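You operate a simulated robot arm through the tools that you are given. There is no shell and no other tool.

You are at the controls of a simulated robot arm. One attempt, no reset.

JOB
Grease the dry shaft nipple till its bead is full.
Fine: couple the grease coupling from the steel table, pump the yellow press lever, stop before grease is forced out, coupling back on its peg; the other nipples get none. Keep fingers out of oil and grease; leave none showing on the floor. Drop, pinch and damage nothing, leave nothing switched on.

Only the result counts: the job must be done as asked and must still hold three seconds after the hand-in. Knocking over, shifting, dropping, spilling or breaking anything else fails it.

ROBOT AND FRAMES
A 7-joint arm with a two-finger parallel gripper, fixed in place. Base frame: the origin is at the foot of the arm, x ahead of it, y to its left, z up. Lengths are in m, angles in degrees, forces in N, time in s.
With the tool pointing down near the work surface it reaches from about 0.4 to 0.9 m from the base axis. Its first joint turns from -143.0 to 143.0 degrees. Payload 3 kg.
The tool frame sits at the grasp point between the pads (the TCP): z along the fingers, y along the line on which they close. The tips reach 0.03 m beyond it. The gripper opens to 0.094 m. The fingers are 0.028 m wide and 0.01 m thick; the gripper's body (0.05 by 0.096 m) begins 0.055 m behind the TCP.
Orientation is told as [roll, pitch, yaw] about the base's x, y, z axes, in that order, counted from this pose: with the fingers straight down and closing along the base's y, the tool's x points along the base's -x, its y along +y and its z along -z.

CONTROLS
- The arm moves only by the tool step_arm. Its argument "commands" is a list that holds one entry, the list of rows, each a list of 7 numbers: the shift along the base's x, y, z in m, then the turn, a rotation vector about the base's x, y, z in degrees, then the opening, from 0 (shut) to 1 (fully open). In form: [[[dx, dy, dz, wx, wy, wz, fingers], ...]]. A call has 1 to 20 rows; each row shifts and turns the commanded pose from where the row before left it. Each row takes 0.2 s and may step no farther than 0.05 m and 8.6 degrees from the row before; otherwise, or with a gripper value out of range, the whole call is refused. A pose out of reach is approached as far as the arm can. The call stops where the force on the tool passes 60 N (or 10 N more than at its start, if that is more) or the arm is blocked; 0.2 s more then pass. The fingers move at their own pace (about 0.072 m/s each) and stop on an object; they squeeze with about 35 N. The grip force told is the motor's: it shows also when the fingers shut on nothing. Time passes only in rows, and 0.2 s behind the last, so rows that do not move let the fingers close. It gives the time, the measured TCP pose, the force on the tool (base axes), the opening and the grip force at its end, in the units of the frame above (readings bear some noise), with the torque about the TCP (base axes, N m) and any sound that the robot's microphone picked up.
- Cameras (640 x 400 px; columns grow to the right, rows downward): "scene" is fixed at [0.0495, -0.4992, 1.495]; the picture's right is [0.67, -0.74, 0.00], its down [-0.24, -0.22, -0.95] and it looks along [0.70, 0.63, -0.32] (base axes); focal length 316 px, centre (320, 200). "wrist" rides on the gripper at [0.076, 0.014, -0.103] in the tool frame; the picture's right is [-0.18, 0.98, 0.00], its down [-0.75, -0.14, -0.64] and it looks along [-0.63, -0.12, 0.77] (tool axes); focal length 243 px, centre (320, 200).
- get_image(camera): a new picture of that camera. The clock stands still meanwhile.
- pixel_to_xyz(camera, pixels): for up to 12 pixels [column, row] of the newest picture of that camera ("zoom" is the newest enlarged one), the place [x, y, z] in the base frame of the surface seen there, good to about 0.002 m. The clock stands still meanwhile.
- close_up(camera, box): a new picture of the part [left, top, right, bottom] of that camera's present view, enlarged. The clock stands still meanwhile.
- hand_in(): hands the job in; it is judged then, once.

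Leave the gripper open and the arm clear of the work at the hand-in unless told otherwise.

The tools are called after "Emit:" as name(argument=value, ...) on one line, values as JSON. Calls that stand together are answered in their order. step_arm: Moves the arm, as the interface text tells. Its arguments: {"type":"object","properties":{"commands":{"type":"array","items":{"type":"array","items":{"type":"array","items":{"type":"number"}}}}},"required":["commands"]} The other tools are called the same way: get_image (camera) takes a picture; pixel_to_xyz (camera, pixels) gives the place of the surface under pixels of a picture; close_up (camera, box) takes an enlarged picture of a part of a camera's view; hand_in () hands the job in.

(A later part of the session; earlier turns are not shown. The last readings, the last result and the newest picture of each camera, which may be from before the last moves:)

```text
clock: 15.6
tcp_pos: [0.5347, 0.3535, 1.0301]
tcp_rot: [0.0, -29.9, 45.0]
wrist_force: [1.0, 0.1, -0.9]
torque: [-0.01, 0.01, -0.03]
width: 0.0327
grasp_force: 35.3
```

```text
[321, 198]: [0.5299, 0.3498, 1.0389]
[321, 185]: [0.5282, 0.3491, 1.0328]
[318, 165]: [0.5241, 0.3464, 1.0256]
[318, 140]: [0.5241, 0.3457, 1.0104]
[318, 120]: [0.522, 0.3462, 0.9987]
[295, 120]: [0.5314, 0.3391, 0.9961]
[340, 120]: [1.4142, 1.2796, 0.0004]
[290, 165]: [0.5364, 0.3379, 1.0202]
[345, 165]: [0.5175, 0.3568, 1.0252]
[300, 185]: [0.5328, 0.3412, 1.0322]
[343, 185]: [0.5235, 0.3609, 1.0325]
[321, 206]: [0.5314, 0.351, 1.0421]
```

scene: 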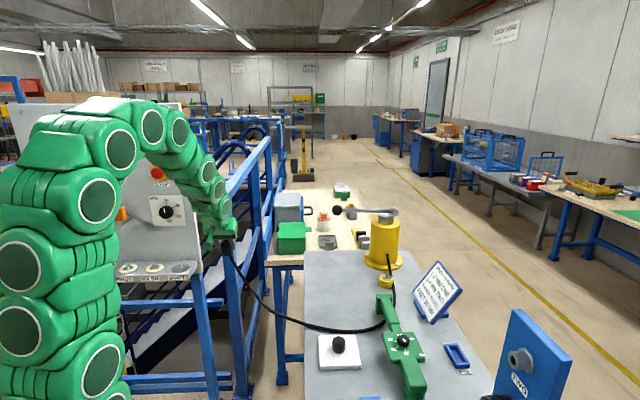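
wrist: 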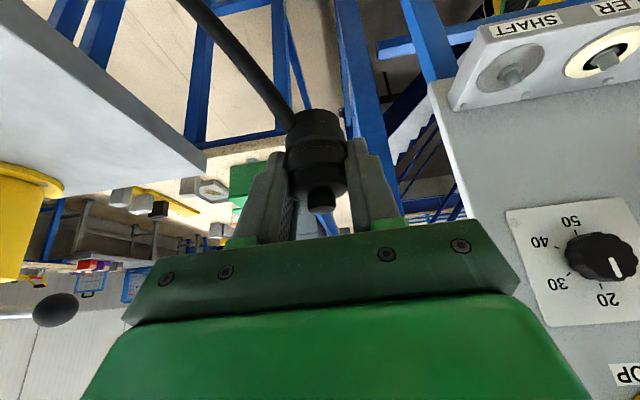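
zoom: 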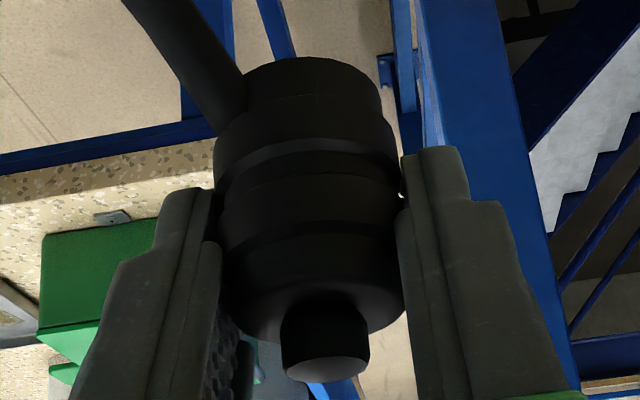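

The coupling axis agrees with the TCP to about 2 mm and hangs upright. I'll slide along to line up with the nipple, still in front of the panel, then move in above it at z about 0.965.

Emit:
step_arm(commands=[[[-0.0251, 0.0251, 0, 0, 0, 0, 0], [-0.0251, 0.0251, 0, 0, 0, 0, 0], [-0.0251, 0.0251, 0, 0, 0, 0, 0], [-0.0251, 0.0251, 0, 0, 0, 0, 0], [-0.0251, 0.0251, -0.01, 0, 0, 0, 0], [-0.0251, 0.0251, -0.01, 0, 0, 0, 0], [0.022, 0.022, -0.01, 0, 0, 0, 0], [0.022, 0.022, -0.01, 0, 0, 0, 0], [0.022, 0.022, -0.01, 0, 0, 0, 0]]])

Emit:
get_image(camera="scene")

Emit:
get_image(camera="wrist")

```text
clock: 17.6
tcp_pos: [0.4528, 0.5732, 0.9804]
tcp_rot: [0.0, -30.2, 44.9]
wrist_force: [0.8, -0.6, -0.7]
torque: [0.04, 0.0, -0.01]
width: 0.0326
grasp_force: 34.7
```

```text
taken
```

scene: 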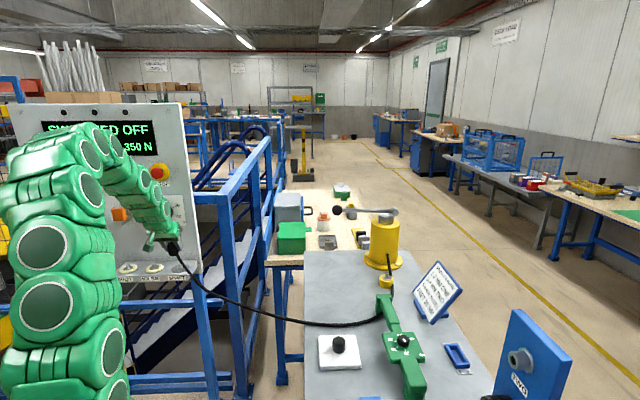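

```text
taken
```

wrist: 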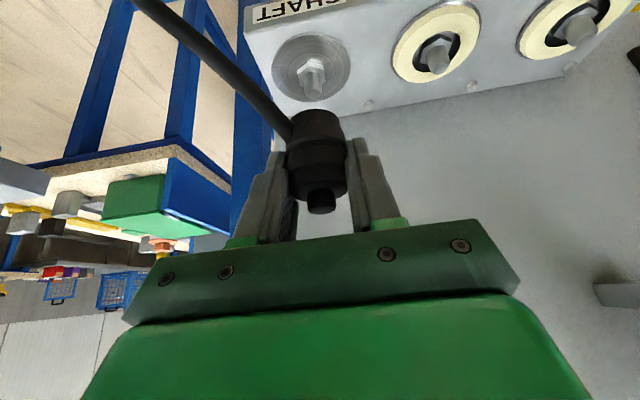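

I'm in front of the nipple, and the wrist camera sees it at (313,75) with the coupling at (318,160). I'll measure both for fine alignment.

Emit:
close_up(camera="wrist", box=[260, 20, 380, 120])

Emit:
pixel_to_xyz(camera="zoom", pixels=[[270, 250], [275, 275], [255, 250], [295, 250], [265, 210], [150, 200], [405, 180], [230, 310], [300, 75], [320, 395], [330, 360], [300, 380]])

Emit:
close_up(camera="scene", box=[140, 220, 220, 290])

Emit:
pixel_to_xyz(camera="zoom", pixels=[[230, 120], [250, 130], [260, 150], [230, 155], [280, 145], [300, 280], [240, 165], [270, 170]])

```text
4.00 times, centred on (320, 70) of wrist
```

zoom: 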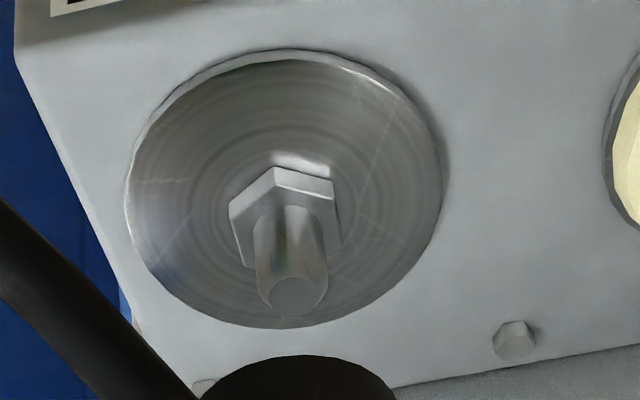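

```text
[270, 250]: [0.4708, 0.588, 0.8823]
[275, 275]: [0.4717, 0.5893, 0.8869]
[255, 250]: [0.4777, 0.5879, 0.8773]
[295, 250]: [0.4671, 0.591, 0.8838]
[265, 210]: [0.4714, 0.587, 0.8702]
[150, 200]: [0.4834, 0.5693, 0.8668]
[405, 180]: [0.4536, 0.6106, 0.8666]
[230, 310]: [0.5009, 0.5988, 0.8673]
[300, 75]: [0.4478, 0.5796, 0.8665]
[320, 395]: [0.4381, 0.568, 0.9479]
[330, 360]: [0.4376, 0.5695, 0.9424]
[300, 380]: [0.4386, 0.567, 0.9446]
```

```text
5.71 times, centred on (180, 255) of scene
```

zoom: 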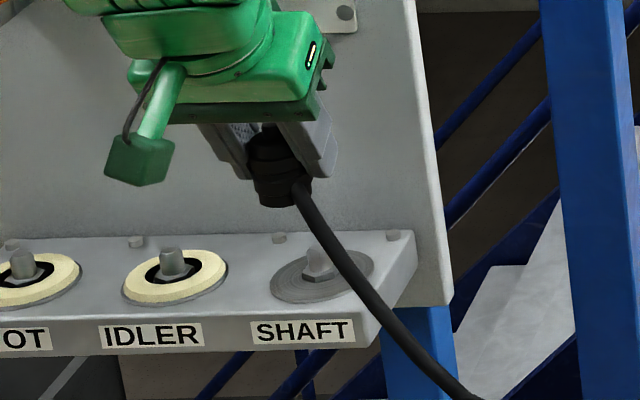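

```text
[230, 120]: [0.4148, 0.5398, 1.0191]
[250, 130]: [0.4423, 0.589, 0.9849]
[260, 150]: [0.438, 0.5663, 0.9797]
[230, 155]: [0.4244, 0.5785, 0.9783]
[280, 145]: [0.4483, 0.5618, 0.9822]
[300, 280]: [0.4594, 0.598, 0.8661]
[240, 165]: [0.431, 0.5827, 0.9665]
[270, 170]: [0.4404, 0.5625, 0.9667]
```

The disc centre is at about u 0.7525, v 0.086, i.e. (0.4715, 0.593). The TCP readings scatter by 1–2 mm, so I'll take a few still readings to average before aligning.

Emit:
step_arm(commands=[[[0, 0, 0, 0, 0, 0, 0]]])

Emit:
step_arm(commands=[[[0, 0, 0, 0, 0, 0, 0]]])

Emit:
step_arm(commands=[[[0, 0, 0, 0, 0, 0, 0]]])

Emit:
step_arm(commands=[[[0, 0, 0, 0, 0, 0, 0]]])

```text
clock: 18.0
tcp_pos: [0.4506, 0.574, 0.9807]
tcp_rot: [0.0, -30.1, 45.0]
wrist_force: [-1.1, 0.4, -0.7]
torque: [-0.01, -0.01, 0.01]
width: 0.0329
grasp_force: 35.2
```

```text
clock: 18.4
tcp_pos: [0.4517, 0.5731, 0.9806]
tcp_rot: [0.0, -30.0, 45.0]
wrist_force: [0.0, 0.8, -0.7]
torque: [-0.01, 0.0, 0.0]
width: 0.0327
grasp_force: 35.2
```

```text
clock: 18.8
tcp_pos: [0.4517, 0.571, 0.9803]
tcp_rot: [0.0, -30.0, 45.0]
wrist_force: [-0.6, 1.3, -0.2]
torque: [0.01, 0.01, -0.01]
width: 0.033
grasp_force: 34.7
```

```text
clock: 19.2
tcp_pos: [0.4512, 0.573, 0.9808]
tcp_rot: [-0.1, -30.1, 45.0]
wrist_force: [-0.1, 0.1, -0.1]
torque: [0.0, -0.01, -0.01]
width: 0.0329
grasp_force: 34.4
```

Averaging gives TCP (0.4516, 0.5729, 0.9806). From the camera geometry the nipple lies 0.030 m further along +u and about 1 mm to −v, and the coupling axis coincides with the TCP. I'll move over it and lower until the coupling mouth is about 8 mm above the tip.

Emit:
step_arm(commands=[[[0.0108, 0.0102, 0, 0, 0, 0, 0], [0.0107, 0.0101, 0, 0, 0, 0, 0], [0, 0, -0.01, 0, 0, 0, 0], [0, 0, -0.01, 0, 0, 0, 0], [0, 0, -0.01, 0, 0, 0, 0], [0, 0, -0.01, 0, 0, 0, 0], [0, 0, -0.004, 0, 0, 0, 0]]])

Emit:
get_image(camera="scene")

Emit:
close_up(camera="scene", box=[150, 230, 214, 290])

Emit:
get_image(camera="wrist")

Emit:
close_up(camera="wrist", box=[260, 60, 380, 160])

```text
clock: 20.8
tcp_pos: [0.4737, 0.5921, 0.9374]
tcp_rot: [0.0, -29.9, 45.0]
wrist_force: [0.0, 0.0, -0.1]
torque: [0.02, 0.02, 0.0]
width: 0.0328
grasp_force: 35.0
```

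```text
taken
```

scene: 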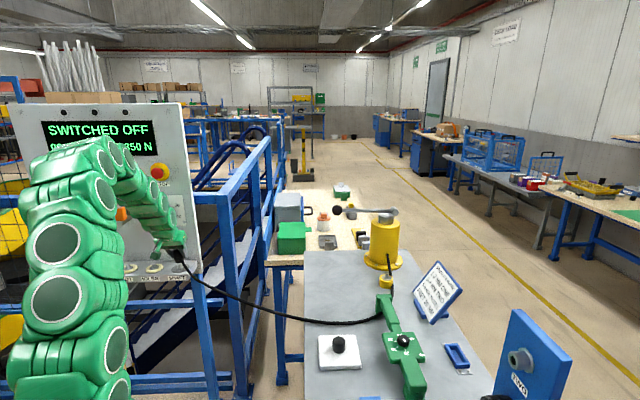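

```text
6.67 times, centred on (182, 260) of scene
```

zoom: 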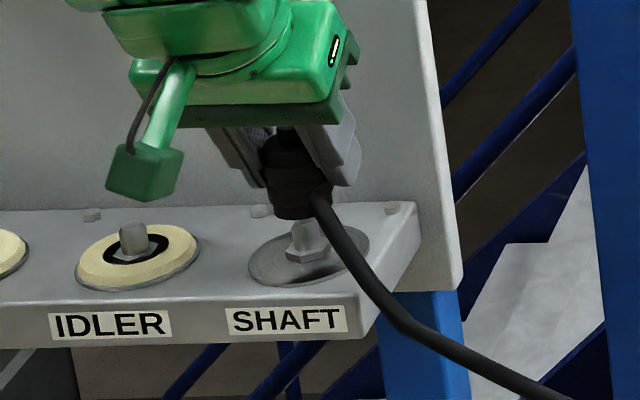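

```text
taken
```

wrist: 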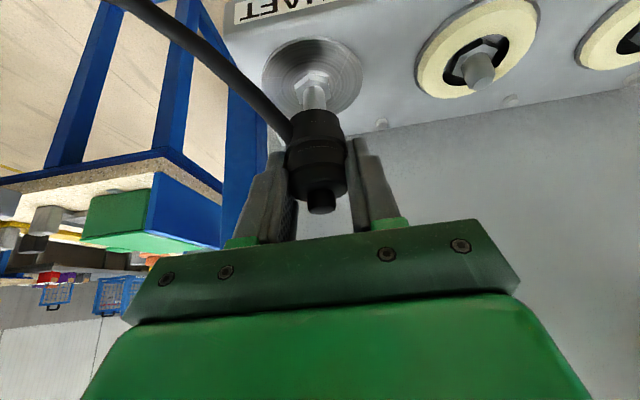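

```text
4.00 times, centred on (320, 110) of wrist
```

zoom: 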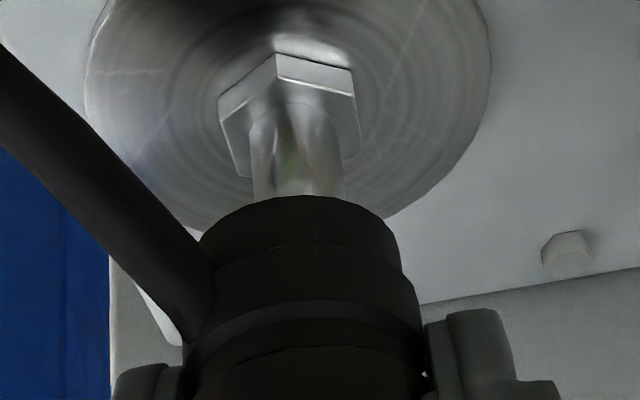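

The coupling mouth and the stub line up in both views: wrist zoom columns 300 vs 299, and along the vertical in the scene view. I'll lower gently in 3 mm steps, reading the force and any sound.

Emit:
step_arm(commands=[[[0, 0, -0.003, 0, 0, 0, 0], [0, 0, -0.003, 0, 0, 0, 0], [0, 0, -0.003, 0, 0, 0, 0]]])

Emit:
step_arm(commands=[[[0, 0, -0.002, 0, 0, 0, 0], [0, 0, -0.002, 0, 0, 0, 0]]])

```text
clock: 21.6
tcp_pos: [0.4746, 0.5924, 0.9276]
tcp_rot: [0.1, -29.9, 45.0]
wrist_force: [0.2, 0.6, -0.5]
torque: [-0.04, 0.02, 0.01]
width: 0.0328
grasp_force: 35.2
```

```text
clock: 22.2
tcp_pos: [0.4744, 0.5925, 0.9237]
tcp_rot: [0.1, -30.0, 45.0]
wrist_force: [0.7, 0.4, -0.7]
torque: [-0.01, 0.0, 0.01]
width: 0.0328
grasp_force: 34.8
```

There's no contact force, and the mouth is already about 5 mm over the stub. I'll continue in 2 mm steps.

Emit:
step_arm(commands=[[[0, 0, -0.002, 0, 0, 0, 0], [0, 0, -0.002, 0, 0, 0, 0]]])

Emit:
step_arm(commands=[[[0, 0, -0.002, 0, 0, 0, 0], [0, 0, -0.001, 0, 0, 0, 0]]])

Emit:
close_up(camera="scene", box=[150, 230, 214, 290])

Emit:
close_up(camera="wrist", box=[260, 60, 380, 160])

```text
clock: 22.8
tcp_pos: [0.4735, 0.5913, 0.9209]
tcp_rot: [0.0, -29.9, 45.0]
wrist_force: [-0.5, -0.5, 0.3]
torque: [-0.01, -0.02, 0.05]
width: 0.0329
grasp_force: 35.2
```

```text
clock: 23.4
tcp_pos: [0.4738, 0.5925, 0.9171]
tcp_rot: [0.1, -30.0, 45.0]
wrist_force: [0.3, -0.5, -0.5]
torque: [0.02, -0.02, 0.0]
width: 0.0328
grasp_force: 35.5
```

```text
6.67 times, centred on (182, 260) of scene
```

zoom: 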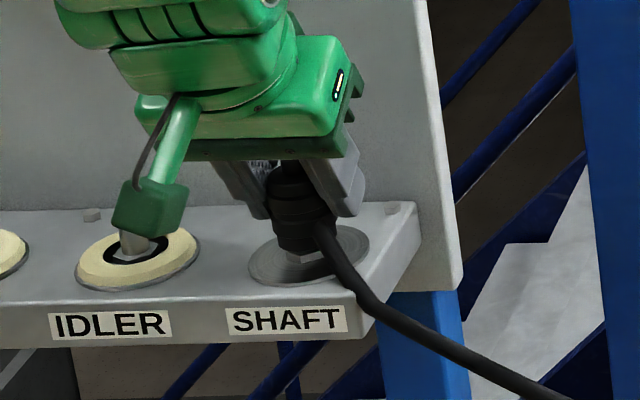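

```text
4.00 times, centred on (320, 110) of wrist
```

zoom: 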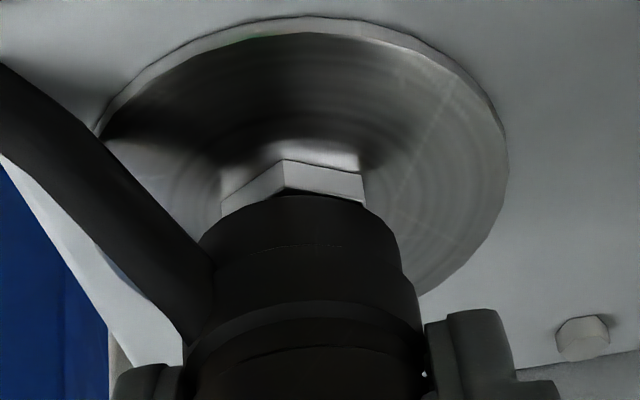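

No contact yet; the mouth is just above the hex. I'll go down 1 mm at a time until I feel it seat.

Emit:
step_arm(commands=[[[0, 0, -0.001, 0, 0, 0, 0]]])

Emit:
step_arm(commands=[[[0, 0, -0.001, 0, 0, 0, 0]]])

Emit:
step_arm(commands=[[[0, 0, -0.001, 0, 0, 0, 0]]])

```text
clock: 23.8
tcp_pos: [0.4741, 0.5918, 0.9174]
tcp_rot: [0.0, -30.0, 45.1]
wrist_force: [0.6, -0.4, -0.5]
torque: [0.0, 0.02, -0.02]
width: 0.0328
grasp_force: 34.9
```

```text
clock: 24.2
tcp_pos: [0.4755, 0.5916, 0.916]
tcp_rot: [0.0, -30.0, 45.0]
wrist_force: [0.7, -0.1, -1.7]
torque: [0.01, -0.02, -0.04]
width: 0.033
grasp_force: 35.7
```

```text
clock: 24.6
tcp_pos: [0.4742, 0.5924, 0.9145]
tcp_rot: [0.0, -30.0, 45.0]
wrist_force: [-4.4, -2.0, 6.7]
torque: [-0.05, 0.21, 0.0]
width: 0.0328
grasp_force: 35.1
```

First contact: about 7 N upward and roughly 5 N toward the robot. I'll ease back 0.4 mm along −u and press a bit further.

Emit:
step_arm(commands=[[[-0.0004, -0.0002, 0, 0, 0, 0, 0]]])

Emit:
step_arm(commands=[[[0, 0, -0.001, 0, 0, 0, 0]]])

```text
clock: 25.0
tcp_pos: [0.4747, 0.5913, 0.9137]
tcp_rot: [0.1, -30.0, 45.1]
wrist_force: [4.3, 6.6, 4.8]
torque: [0.29, -0.21, -0.04]
width: 0.0327
grasp_force: 34.8
```

```text
clock: 25.4
tcp_pos: [0.4732, 0.5927, 0.9143]
tcp_rot: [0.0, -30.1, 45.0]
wrist_force: [7.3, 2.7, 7.5]
torque: [0.11, -0.27, -0.01]
width: 0.0329
grasp_force: 35.2
```

The lateral force flipped sign, so the axis lies between the two positions. I'll move back 0.2 mm and keep pressing down in 1 mm steps, listening for a click.

Emit:
step_arm(commands=[[[0.0002, 0.0001, -0.001, 0, 0, 0, 0]]])

Emit:
step_arm(commands=[[[0, 0, -0.001, 0, 0, 0, 0]]])

Emit:
close_up(camera="scene", box=[150, 230, 214, 290])

Emit:
close_up(camera="wrist", box=[260, 60, 380, 160])

```text
clock: 25.8
tcp_pos: [0.4738, 0.5912, 0.9128]
tcp_rot: [0.0, -29.9, 45.0]
wrist_force: [5.3, 5.1, 7.1]
torque: [0.21, -0.27, 0.0]
width: 0.0325
grasp_force: 35.3
```

```text
clock: 26.2
tcp_pos: [0.4739, 0.5921, 0.912]
tcp_rot: [0.0, -29.9, 45.0]
wrist_force: [-4.6, -7.1, 20.4]
torque: [-0.11, 0.2, 0.02]
width: 0.0327
grasp_force: 34.7
```

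```text
6.67 times, centred on (182, 260) of scene
```

zoom: 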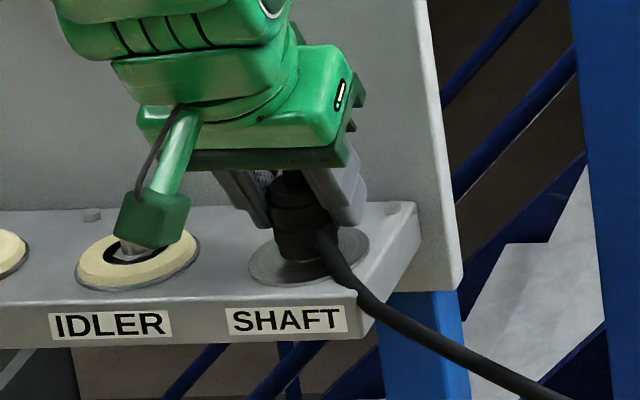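

```text
4.00 times, centred on (320, 110) of wrist
```

zoom: 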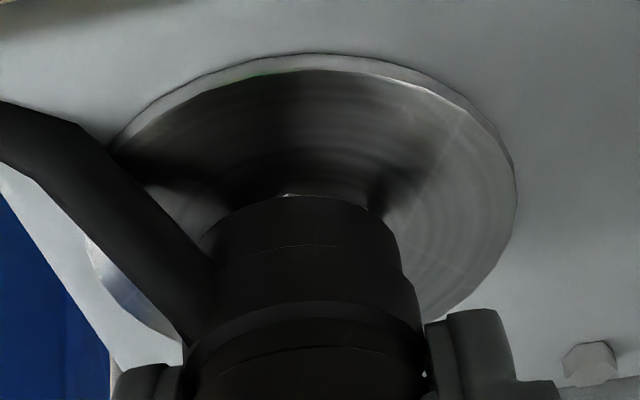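

20 N upward at TCP z 0.912 means the lower face is on the hex (0.872). I'll press 1 mm more to be sure it's home.

Emit:
step_arm(commands=[[[-0.0001, -0.0001, -0.001, 0, 0, 0, 0]]])

```text
clock: 26.6
tcp_pos: [0.4741, 0.5926, 0.9107]
tcp_rot: [0.0, -30.2, 45.0]
wrist_force: [-8.6, -12.2, 33.1]
torque: [-0.25, 0.29, 0.02]
width: 0.0328
grasp_force: 34.8
```

It's hard home: 33 N and no further travel. I'll ease off about 2 mm of the command so I release without load, then check the forces.

Emit:
step_arm(commands=[[[0, 0, 0.0015, 0, 0, 0, 0]]])

Emit:
step_arm(commands=[[[0, 0, 0, 0, 0, 0, 0]]])

```text
clock: 27.0
tcp_pos: [0.4736, 0.592, 0.9124]
tcp_rot: [0.0, -30.0, 45.0]
wrist_force: [3.5, -0.4, 11.9]
torque: [0.14, -0.2, 0.0]
width: 0.0328
grasp_force: 35.0
```

```text
clock: 27.4
tcp_pos: [0.4733, 0.5917, 0.9108]
tcp_rot: [0.0, -29.9, 45.0]
wrist_force: [7.1, 1.7, 7.3]
torque: [0.16, -0.31, -0.01]
width: 0.0328
grasp_force: 35.0
```

Load is down to about 7 N. I'll open the fingers part way, to roughly 0.06 m, holding still, and see whether the coupling stays put.

Emit:
step_arm(commands=[[[0, 0, 0, 0, 0, 0, 0.45], [0, 0, 0, 0, 0, 0, 0.65], [0, 0, 0, 0, 0, 0, 0.65], [0, 0, 0, 0, 0, 0, 0.65]]])

Emit:
close_up(camera="scene", box=[150, 230, 214, 290])

Emit:
get_image(camera="wrist")

```text
clock: 28.4
tcp_pos: [0.4737, 0.5912, 0.9107]
tcp_rot: [0.0, -30.0, 44.9]
wrist_force: [0.1, 0.4, 0.2]
torque: [-0.01, 0.02, -0.01]
width: 0.0614
grasp_force: 0.0
```

```text
6.67 times, centred on (182, 260) of scene
```

zoom: 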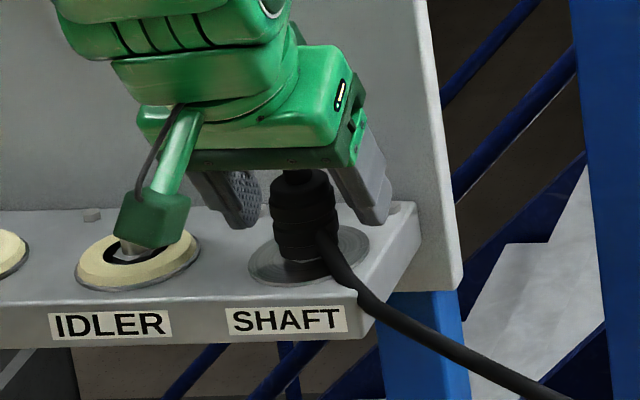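

```text
taken
```

wrist: 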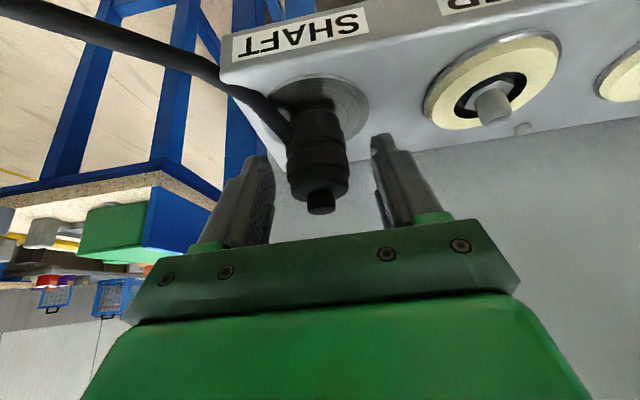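

The coupling stands upright on the shaft nipple by itself, with no force on the tool. I'll withdraw straight up (the fingers pass the coupling's top at 0.924), then back away from the panel.

Emit:
step_arm(commands=[[[0, 0, 0.01, 0, 0, 0, 0.65], [0, 0, 0.015, 0, 0, 0, 0.65], [0, 0, 0.02, 0, 0, 0, 0.65], [0, 0, 0.03, 0, 0, 0, 0.65], [0, 0, 0.03, 0, 0, 0, 0.65], [-0.025, -0.025, 0.01, 0, 0, 0, 0.65], [-0.03, -0.03, 0.01, 0, 0, 0, 0.65], [-0.03, -0.03, 0.01, 0, 0, 0, 0.65]]])

Emit:
get_image(camera="scene")

Emit:
get_image(camera="wrist")

Emit:
close_up(camera="scene", box=[150, 230, 214, 290])

```text
clock: 30.2
tcp_pos: [0.3882, 0.5061, 1.0476]
tcp_rot: [0.0, -30.0, 45.1]
wrist_force: [-0.6, -0.5, -0.4]
torque: [0.01, -0.02, 0.01]
width: 0.061
grasp_force: 0.2
```

```text
taken
```

scene: 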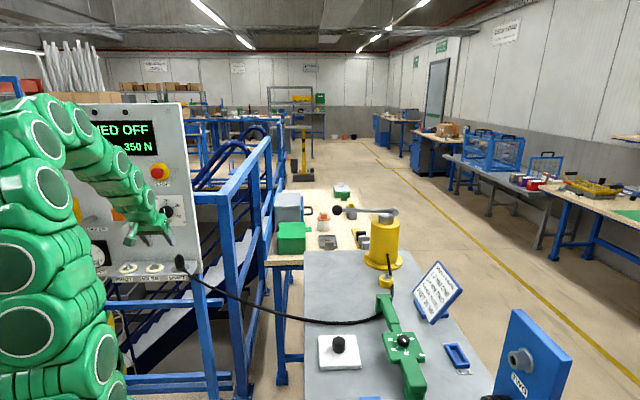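

```text
taken
```

wrist: 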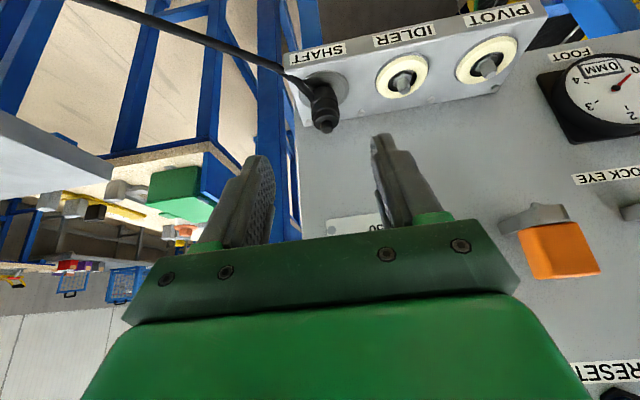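

```text
6.67 times, centred on (182, 260) of scene
```

zoom: 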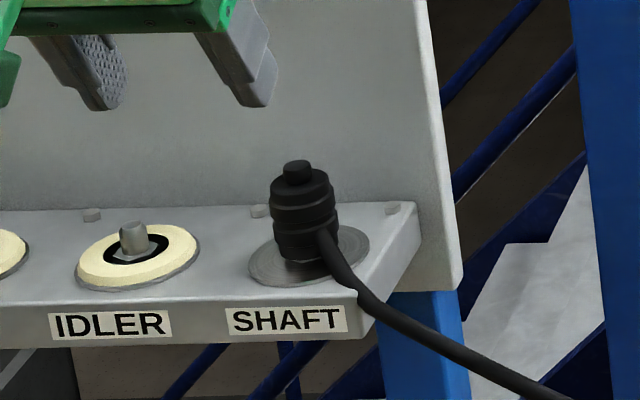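

The coupling is standing well. Next I'll travel to the lever: rise to about z 1.15, run along (+x, −y) in front of everything, tip the tool to nearly horizontal pointing +u, and shut the fingers to use as a pusher.

Emit:
step_arm(commands=[[[0.0299, -0.0299, 0.0075, 2.78, -2.78, 0, 0.65], [0.0299, -0.0299, 0.0075, 2.78, -2.78, 0, 0.4], [0.0299, -0.0299, 0.0075, 2.78, -2.78, 0, 0.2], [0.0299, -0.0299, 0.0075, 2.78, -2.78, 0, 0], [0.0299, -0.0299, 0.0075, 2.78, -2.78, 0, 0], [0.0299, -0.0299, 0.0075, 2.78, -2.78, 0, 0], [0.0299, -0.0299, 0.0075, 2.78, -2.78, 0, 0], [0.0299, -0.0299, 0.0075, 2.78, -2.78, 0, 0], [0.0299, -0.0299, 0.0075, 2.78, -2.78, 0, 0], [0.0299, -0.0299, 0.0075, 2.78, -2.78, 0, 0], [0.0299, -0.0299, 0.0075, 2.78, -2.78, 0, 0], [0.0299, -0.0299, 0.0075, 2.78, -2.78, 0, 0], [0.0299, -0.0299, 0.0075, 2.78, -2.78, 0, 0], [0.0299, -0.0299, 0.0075, 2.78, -2.78, 0, 0]]])

Emit:
get_image(camera="scene")

Emit:
get_image(camera="wrist")

```text
clock: 33.2
tcp_pos: [0.8048, 0.0889, 1.1497]
tcp_rot: [-2.9, -83.6, 45.4]
wrist_force: [0.5, 0.4, 0.5]
torque: [-0.02, 0.02, 0.0]
width: 0.0
grasp_force: 32.4
out of reach, approached as far as the arm can: row 11
```

```text
taken
```

scene: 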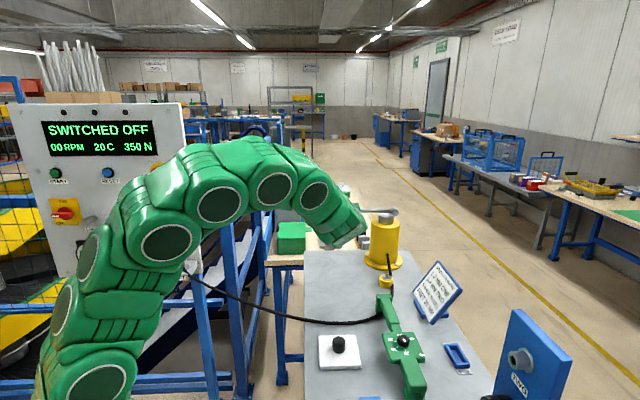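

```text
taken
```

wrist: 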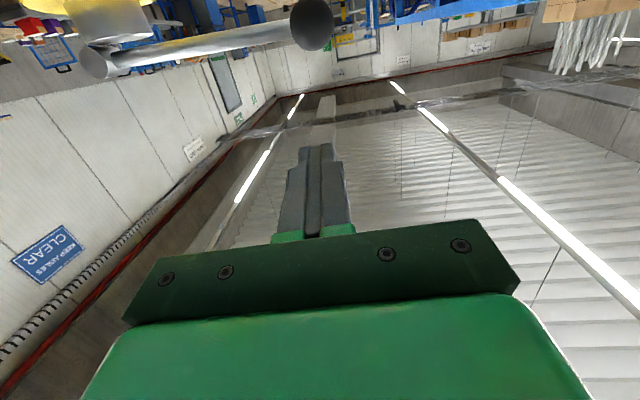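

I'm at the lever side with the tool nearly horizontal (a small 3° roll, which is harmless). The wrist view, which is upside down, shows the ball at (312,25) and the rod going left to the hub. I'll measure the ball and rod from here.

Emit:
pixel_to_xyz(camera="wrist", pixels=[[312, 25], [312, 45], [293, 25], [331, 25], [312, 10], [280, 33], [220, 42], [160, 50], [120, 60], [95, 65], [110, 30], [312, 50]])

Emit:
close_up(camera="scene", box=[324, 185, 412, 260])

Emit:
close_up(camera="wrist", box=[60, 0, 360, 120])

```text
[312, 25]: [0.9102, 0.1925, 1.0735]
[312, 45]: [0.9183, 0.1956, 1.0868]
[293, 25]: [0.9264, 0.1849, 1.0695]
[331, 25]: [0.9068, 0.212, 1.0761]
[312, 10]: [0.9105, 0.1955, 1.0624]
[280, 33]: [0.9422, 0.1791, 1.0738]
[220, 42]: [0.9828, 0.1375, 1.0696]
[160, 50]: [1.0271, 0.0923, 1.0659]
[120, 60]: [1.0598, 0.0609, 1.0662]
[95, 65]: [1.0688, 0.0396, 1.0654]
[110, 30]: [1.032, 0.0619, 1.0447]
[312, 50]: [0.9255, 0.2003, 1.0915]
```

```text
5.33 times, centred on (368, 222) of scene
```

zoom: 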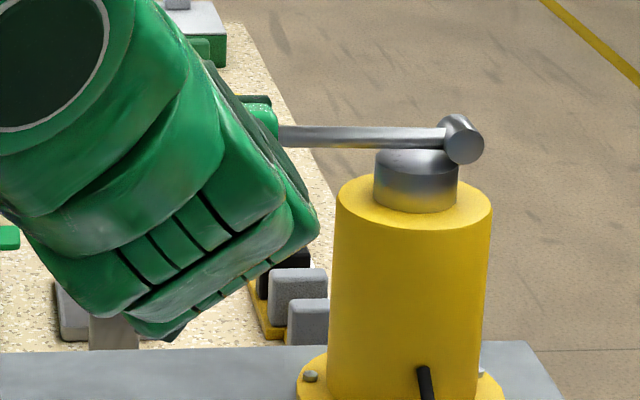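

```text
2.13 times, centred on (210, 60) of wrist
```

zoom: 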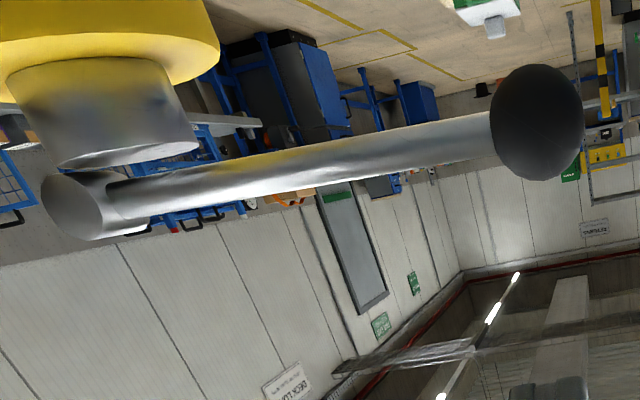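

The ball's centre is at u 0.798, v −0.508, z 1.0735, radius 0.018, and the hub is about 0.21 m away at z 1.066. I'll slide the shut fingers in above the ball at z about 1.13, 2 cm clear of its top.

Emit:
step_arm(commands=[[[0.0278, 0.0272, -0.005, 0, 0, 0, 0], [0.0278, 0.0272, -0.005, 0, 0, 0, 0], [0.0278, 0.0272, -0.005, 0, 0, 0, 0], [0.0274, 0.027, -0.005, 0, 0, 0, 0]]])

Emit:
get_image(camera="wrist")

Emit:
get_image(camera="scene")

```text
clock: 34.2
tcp_pos: [0.9138, 0.1973, 1.1298]
tcp_rot: [-2.7, -83.6, 45.0]
wrist_force: [1.0, -0.7, 0.1]
torque: [0.01, 0.0, 0.0]
width: 0.0
grasp_force: 32.9
```

```text
taken
```

wrist: 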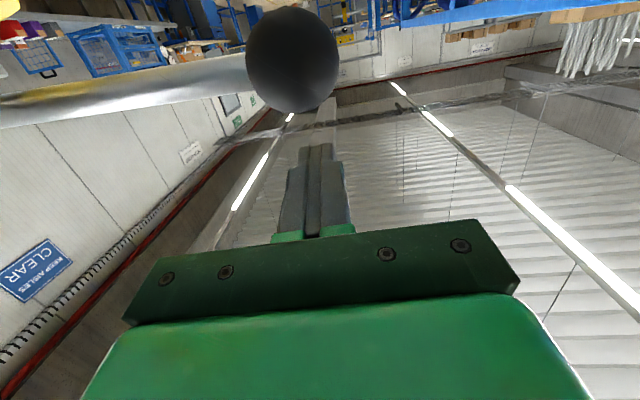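

```text
taken
```

scene: 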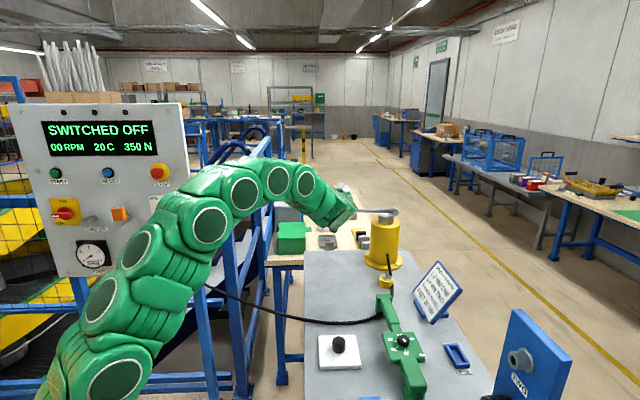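

The ball is straight below the fingers. I'll lower to contact and begin the stroke slowly, watching the force.

Emit:
step_arm(commands=[[[0, 0, -0.01, 0, 0, 0, 0], [0, 0, -0.01, 0, 0, 0, 0], [0, 0, -0.005, 0, 0, 0, 0]]])

Emit:
step_arm(commands=[[[0, 0, -0.005, 0, 0, 0, 0], [0, 0, -0.005, 0, 0, 0, 0]]])

Emit:
get_image(camera="wrist")

```text
clock: 35.0
tcp_pos: [0.9147, 0.1974, 1.1095]
tcp_rot: [-5.0, -83.7, 47.0]
wrist_force: [-2.7, -2.0, 24.2]
torque: [0.19, -0.25, -0.05]
width: 0.0
grasp_force: 33.0
```

```text
clock: 35.5
tcp_pos: [0.9159, 0.1981, 1.1094]
tcp_rot: [-5.9, -84.5, 48.2]
wrist_force: [-0.4, -0.9, 11.9]
torque: [0.1, -0.13, -0.16]
width: 0.0001
grasp_force: 33.0
stopped in row 2: the force on the tool passed its limit at 66 N (the readings are from after the stop); the commanded pose is now the measured one
```

```text
taken
```

wrist: 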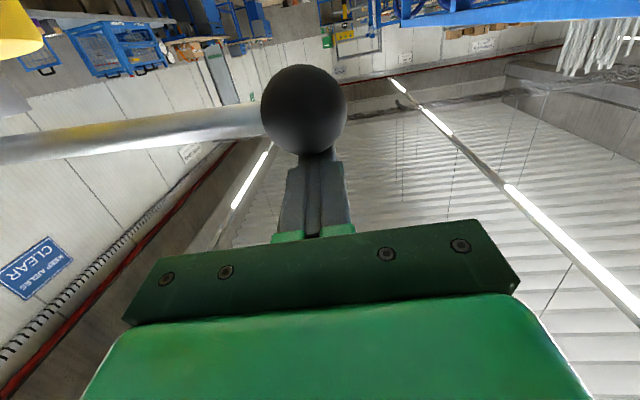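

The force rose to 66 N and the lever didn't budge at all, so it isn't meant to go down from here: it's at its lower stop or moves another way. I'll back off and study the hub.

Emit:
step_arm(commands=[[[0, 0, 0.015, 0, 0, 0, 0], [0, 0, 0.02, 0, 0, 0, 0], [-0.03, -0.03, 0.01, 0, 0, 0, 0], [-0.03, -0.03, 0, 0, 0, 0, 0], [-0.03, -0.03, 0, 0, 0, 0, 0]]])

Emit:
get_image(camera="wrist")

Emit:
close_up(camera="scene", box=[350, 190, 420, 280])

Emit:
close_up(camera="scene", box=[324, 195, 412, 250])

```text
clock: 36.7
tcp_pos: [0.8239, 0.1086, 1.1536]
tcp_rot: [-5.8, -84.3, 48.2]
wrist_force: [0.3, -0.2, 0.5]
torque: [-0.02, 0.0, 0.01]
width: 0.0
grasp_force: 32.8
```

```text
taken
```

wrist: 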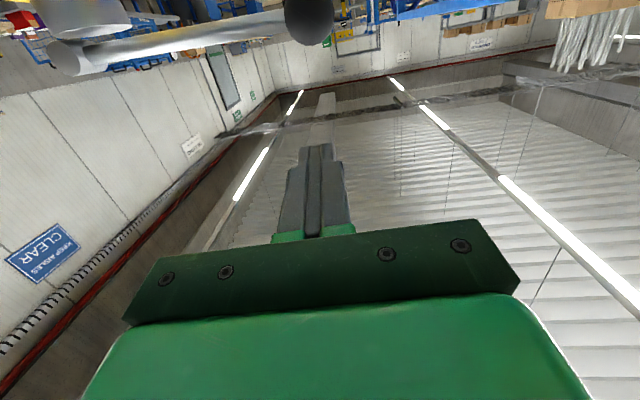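

```text
4.44 times, centred on (385, 235) of scene
```

zoom: 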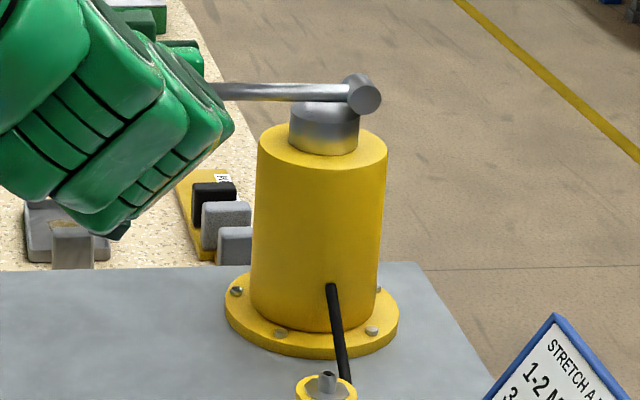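

```text
7.27 times, centred on (368, 222) of scene
```

zoom: 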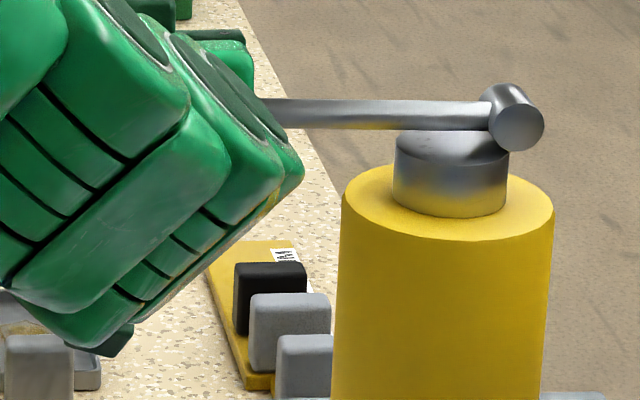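

I'll check whether the ball shifted at all during that push.

Emit:
pixel_to_xyz(camera="wrist", pixels=[[308, 15], [308, 35], [308, 42], [290, 20], [328, 20], [270, 25], [200, 38], [140, 47], [100, 55], [75, 62], [60, 45], [90, 15]])

Emit:
close_up(camera="wrist", box=[20, 0, 180, 100])

```text
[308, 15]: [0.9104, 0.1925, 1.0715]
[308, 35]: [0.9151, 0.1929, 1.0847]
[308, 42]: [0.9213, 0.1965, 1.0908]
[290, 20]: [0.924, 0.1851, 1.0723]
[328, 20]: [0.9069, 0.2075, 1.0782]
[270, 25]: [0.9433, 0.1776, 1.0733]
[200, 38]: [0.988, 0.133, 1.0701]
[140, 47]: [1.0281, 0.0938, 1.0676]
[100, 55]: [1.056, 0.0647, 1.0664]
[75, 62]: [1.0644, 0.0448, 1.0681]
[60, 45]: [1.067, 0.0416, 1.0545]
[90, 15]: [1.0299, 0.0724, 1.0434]
```

```text
4.00 times, centred on (100, 50) of wrist
```

zoom: 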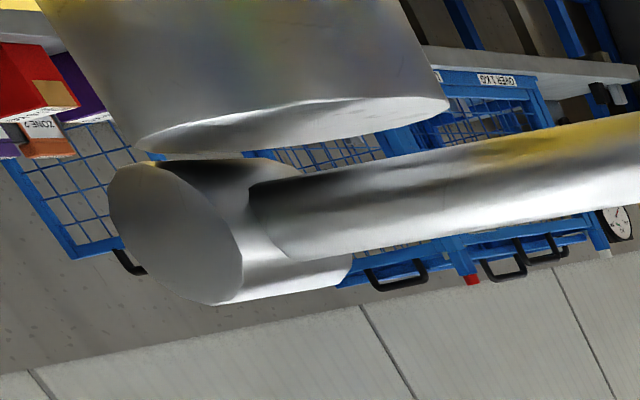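

The ball hasn't moved. Before trying the other direction I'll check whether anything happened at the nipple, as far as the arm lets me see.

Emit:
get_image(camera="scene")

Emit:
close_up(camera="scene", box=[150, 230, 214, 290])

```text
taken
```

scene: 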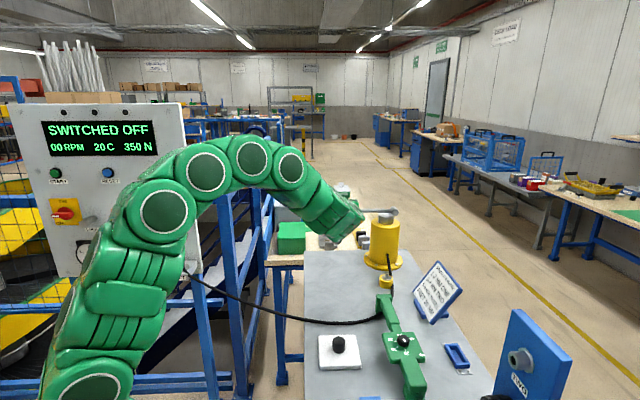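

```text
6.67 times, centred on (182, 260) of scene
```

zoom: 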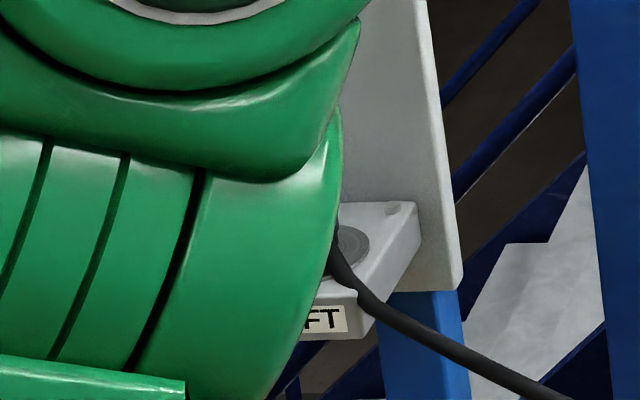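

The visible part of the disc is still bare, so nothing has been pumped. The lever rests on its lower stop, so I'll test it gently the other way: bring the shut fingers in under the ball and lift a little.

Emit:
step_arm(commands=[[[0, 0, -0.0334, 0, 0, 0, 0], [0, 0, -0.0334, 0, 0, 0, 0], [0, 0, -0.0334, 0, 0, 0, 0], [0, 0, -0.0334, 0, 0, 0, 0], [0.0227, 0.022, 0, 0, 0, 0, 0], [0.0227, 0.022, 0, 0, 0, 0, 0], [0.0227, 0.022, 0, 0, 0, 0, 0], [0.0227, 0.022, 0, 0, 0, 0, 0]]])

Emit:
get_image(camera="wrist")

Emit:
get_image(camera="scene")

```text
clock: 38.5
tcp_pos: [0.9177, 0.1983, 1.0194]
tcp_rot: [-5.7, -84.3, 47.9]
wrist_force: [-0.2, -0.1, 0.6]
torque: [0.02, 0.01, -0.01]
width: 0.0
grasp_force: 33.1
```

```text
taken
```

wrist: 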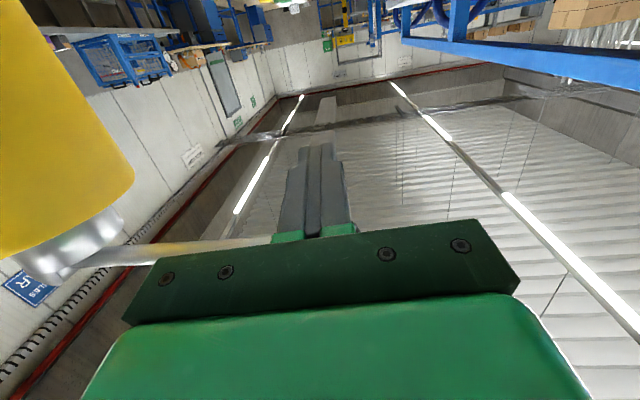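

```text
taken
```

scene: 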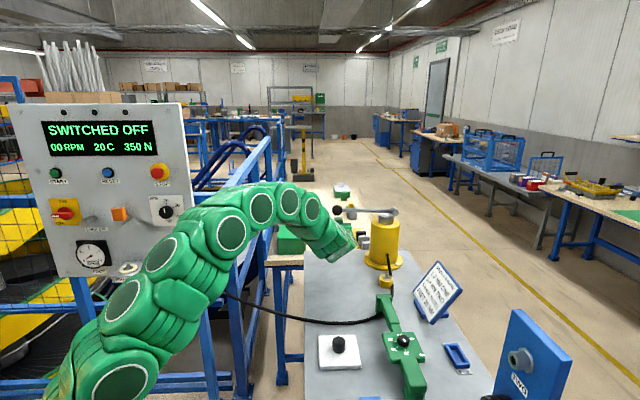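

The shut fingers are under the ball, with the ball and rod hidden behind the hand in the wrist view. I'll raise gently to touch and lift a little.

Emit:
step_arm(commands=[[[0, 0, 0.008, 0, 0, 0, 0], [0, 0, 0.007, 0, 0, 0, 0], [0, 0, 0.004, 0, 0, 0, 0], [0, 0, 0.004, 0, 0, 0, 0]]])

Emit:
step_arm(commands=[[[0, 0, 0.004, 0, 0, 0, 0], [0, 0, 0.003, 0, 0, 0, 0]]])

Emit:
close_up(camera="scene", box=[324, 195, 412, 250])

```text
clock: 39.5
tcp_pos: [0.9168, 0.1971, 1.0409]
tcp_rot: [-5.5, -84.2, 47.7]
wrist_force: [-1.6, 1.3, -2.1]
torque: [-0.02, -0.02, -0.02]
width: 0.0
grasp_force: 33.4
```

```text
clock: 40.1
tcp_pos: [0.9162, 0.1959, 1.0477]
tcp_rot: [-5.3, -84.1, 47.6]
wrist_force: [-0.8, 0.2, -2.7]
torque: [-0.03, 0.03, -0.03]
width: 0.0
grasp_force: 32.7
```

```text
7.27 times, centred on (368, 222) of scene
```

zoom: 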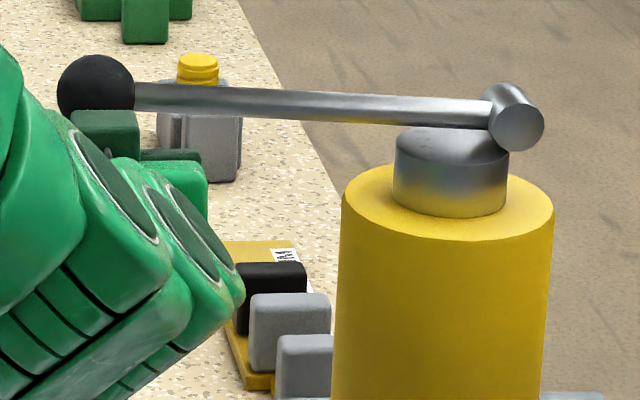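

It lifts freely with only about 2.5 N, so the lever is pumped by raising it and pressing back down. To control both directions I'll cage the ball between the fingers, one above and one below. I'll lower, draw back, and roll the tool 90° so the fingers close vertically.

Emit:
step_arm(commands=[[[0, 0, -0.01, 0, 0, 0, 0], [0, 0, -0.01, 0, 0, 0, 0], [0, 0, -0.01, 0, 0, 0, 0], [-0.0227, -0.022, 0, 0, 0, 0, 0], [-0.0227, -0.022, 0, 0, 0, 0, 0], [-0.0227, -0.022, 0, 0, 0, 0, 0], [-0.0227, -0.022, 0, 0, 0, 0, 0]]])

Emit:
close_up(camera="scene", box=[324, 195, 412, 250])

Emit:
get_image(camera="wrist")

```text
clock: 41.7
tcp_pos: [0.826, 0.1061, 1.0203]
tcp_rot: [-6.5, -84.4, 48.9]
wrist_force: [0.3, 0.9, -0.8]
torque: [0.0, -0.01, -0.02]
width: 0.0
grasp_force: 33.0
```

```text
7.27 times, centred on (368, 222) of scene
```

zoom: 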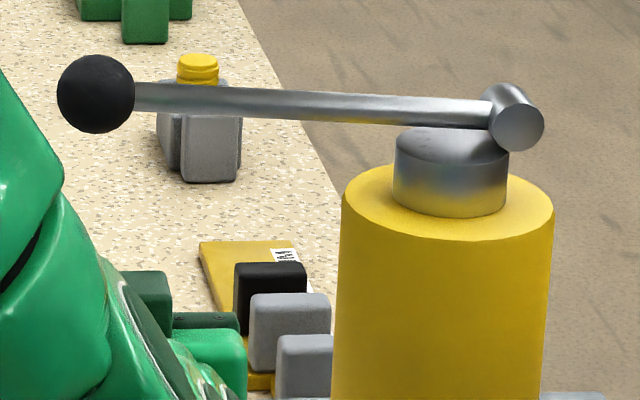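

```text
taken
```

wrist: 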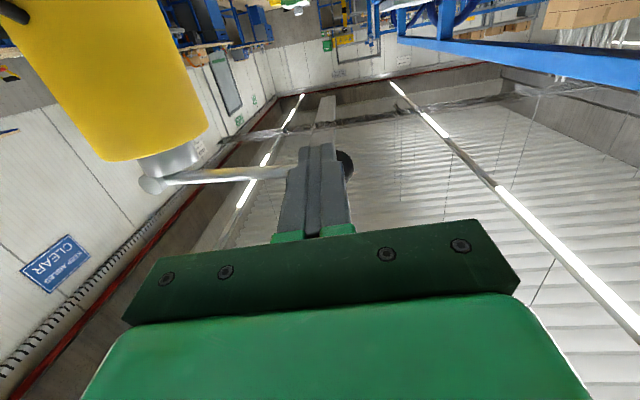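

The lever stays where it was left (raised a few degrees), so it's held by friction. I'll now try rolling the tool 90° about its axis, with a bit more height, so the fingers close vertically.

Emit:
step_arm(commands=[[[0, 0, 0.006, 5.785, 5.785, 0, 0], [0, 0, 0.006, 5.785, 5.785, 0, 0], [0, 0, 0.006, 5.785, 5.785, 0, 0], [0, 0, 0.006, 5.785, 5.785, 0, 0], [0, 0, 0.006, 5.785, 5.785, 0, 0], [0, 0, 0.006, 5.785, 5.785, 0, 0], [0, 0, 0.006, 5.785, 5.785, 0, 0.2], [0, 0, 0.006, 5.785, 5.785, 0, 0.4], [0, 0, 0.006, 5.785, 5.785, 0, 0.6], [0, 0, 0.006, 5.785, 5.785, 0, 0.65], [0, 0, 0, 5.785, 5.785, 0, 0.65]]])

Emit:
get_image(camera="wrist")

Emit:
get_image(camera="scene")

```text
clock: 44.1
tcp_pos: [0.8256, 0.1084, 1.0781]
tcp_rot: [87.3, -0.1, -39.3]
wrist_force: [0.4, -0.5, -0.6]
torque: [-0.01, 0.03, 0.01]
width: 0.0611
grasp_force: 0.1
```

```text
taken
```

wrist: 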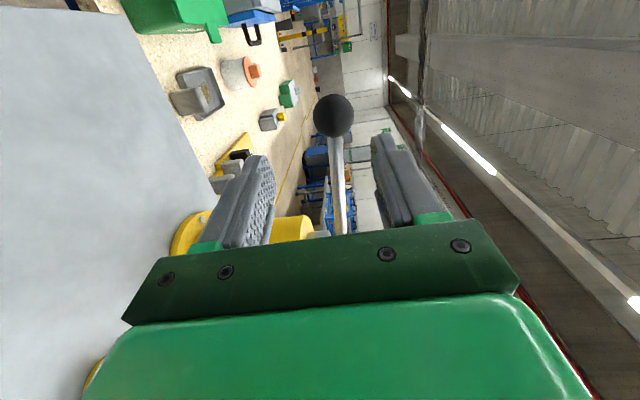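

```text
taken
```

scene: 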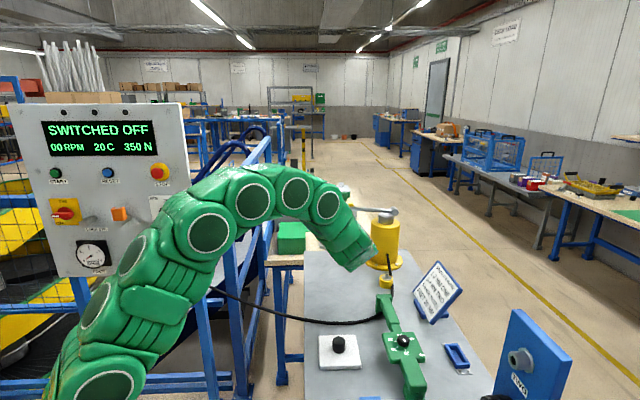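

The roll worked: the tool points at azimuth 50.7° with the fingers closing vertically. I'll correct the heading to 45° and measure the ball.

Emit:
step_arm(commands=[[[0, 0, 0, 0, 0, -5.7, 0.65]]])

Emit:
get_image(camera="wrist")

Emit:
pixel_to_xyz(camera="wrist", pixels=[[338, 115], [360, 115], [380, 115], [350, 130], [350, 100], [370, 120], [340, 160], [345, 200], [330, 120], [365, 130]])

```text
clock: 44.5
tcp_pos: [0.8274, 0.1078, 1.078]
tcp_rot: [87.2, -0.2, -45.0]
wrist_force: [0.0, -0.5, 0.1]
torque: [0.01, 0.0, 0.01]
width: 0.0611
grasp_force: 0.0
```

```text
taken
```

wrist: 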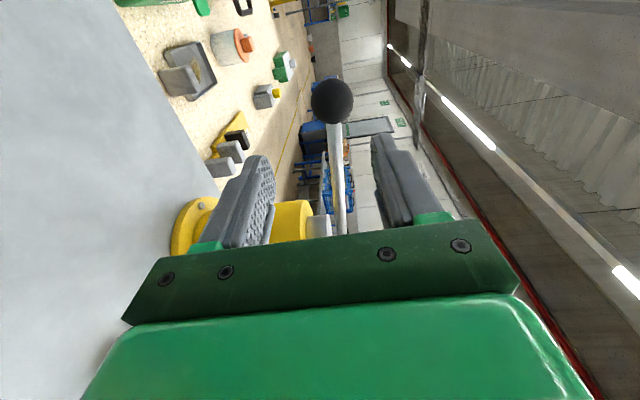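

```text
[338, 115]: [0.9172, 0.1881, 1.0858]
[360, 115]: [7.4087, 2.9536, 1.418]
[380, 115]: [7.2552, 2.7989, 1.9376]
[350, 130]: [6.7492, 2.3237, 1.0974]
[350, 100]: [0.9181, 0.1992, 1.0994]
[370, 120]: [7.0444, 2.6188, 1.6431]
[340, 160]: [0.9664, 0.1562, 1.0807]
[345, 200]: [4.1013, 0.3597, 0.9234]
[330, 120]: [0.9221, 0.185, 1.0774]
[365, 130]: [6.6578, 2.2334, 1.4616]
```

The ball centre is now at about z 1.083, between the finger heights. I'll advance along +u so the ball sits between the open fingers.

Emit:
step_arm(commands=[[[0.0237, 0.0237, 0.0015, 0, 0, 0, 0.65], [0.0237, 0.0237, 0.0015, 0, 0, 0, 0.65], [0.0237, 0.0237, 0.001, 0, 0, 0, 0.65], [0.0237, 0.0237, 0.001, 0, 0, 0, 0.65]]])

Emit:
get_image(camera="wrist")

Emit:
close_up(camera="scene", box=[324, 185, 412, 250])

```text
clock: 45.5
tcp_pos: [0.9214, 0.2028, 1.0825]
tcp_rot: [87.3, -0.2, -45.0]
wrist_force: [-0.1, 0.3, 0.0]
torque: [-0.02, -0.02, -0.02]
width: 0.0612
grasp_force: 0.1
```

```text
taken
```

wrist: 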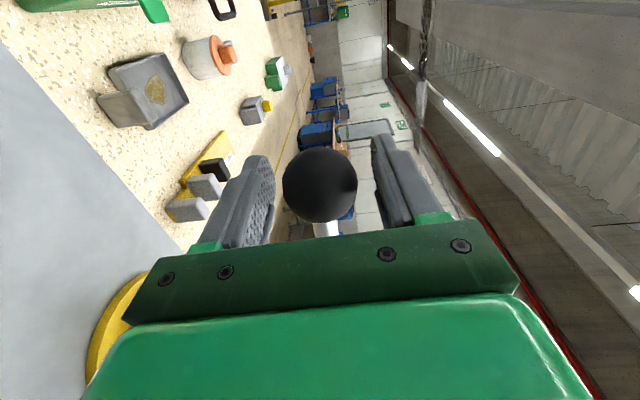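

```text
6.15 times, centred on (368, 218) of scene
```

zoom: 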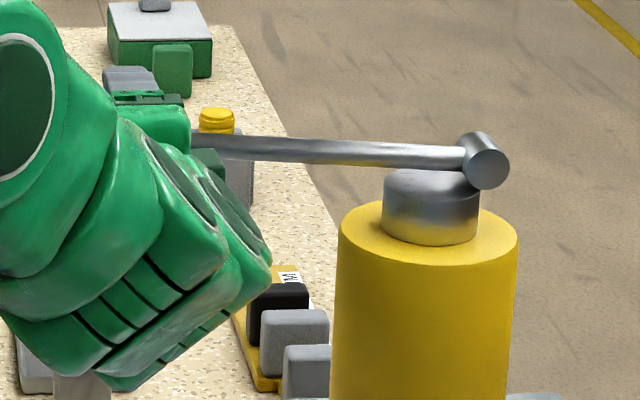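

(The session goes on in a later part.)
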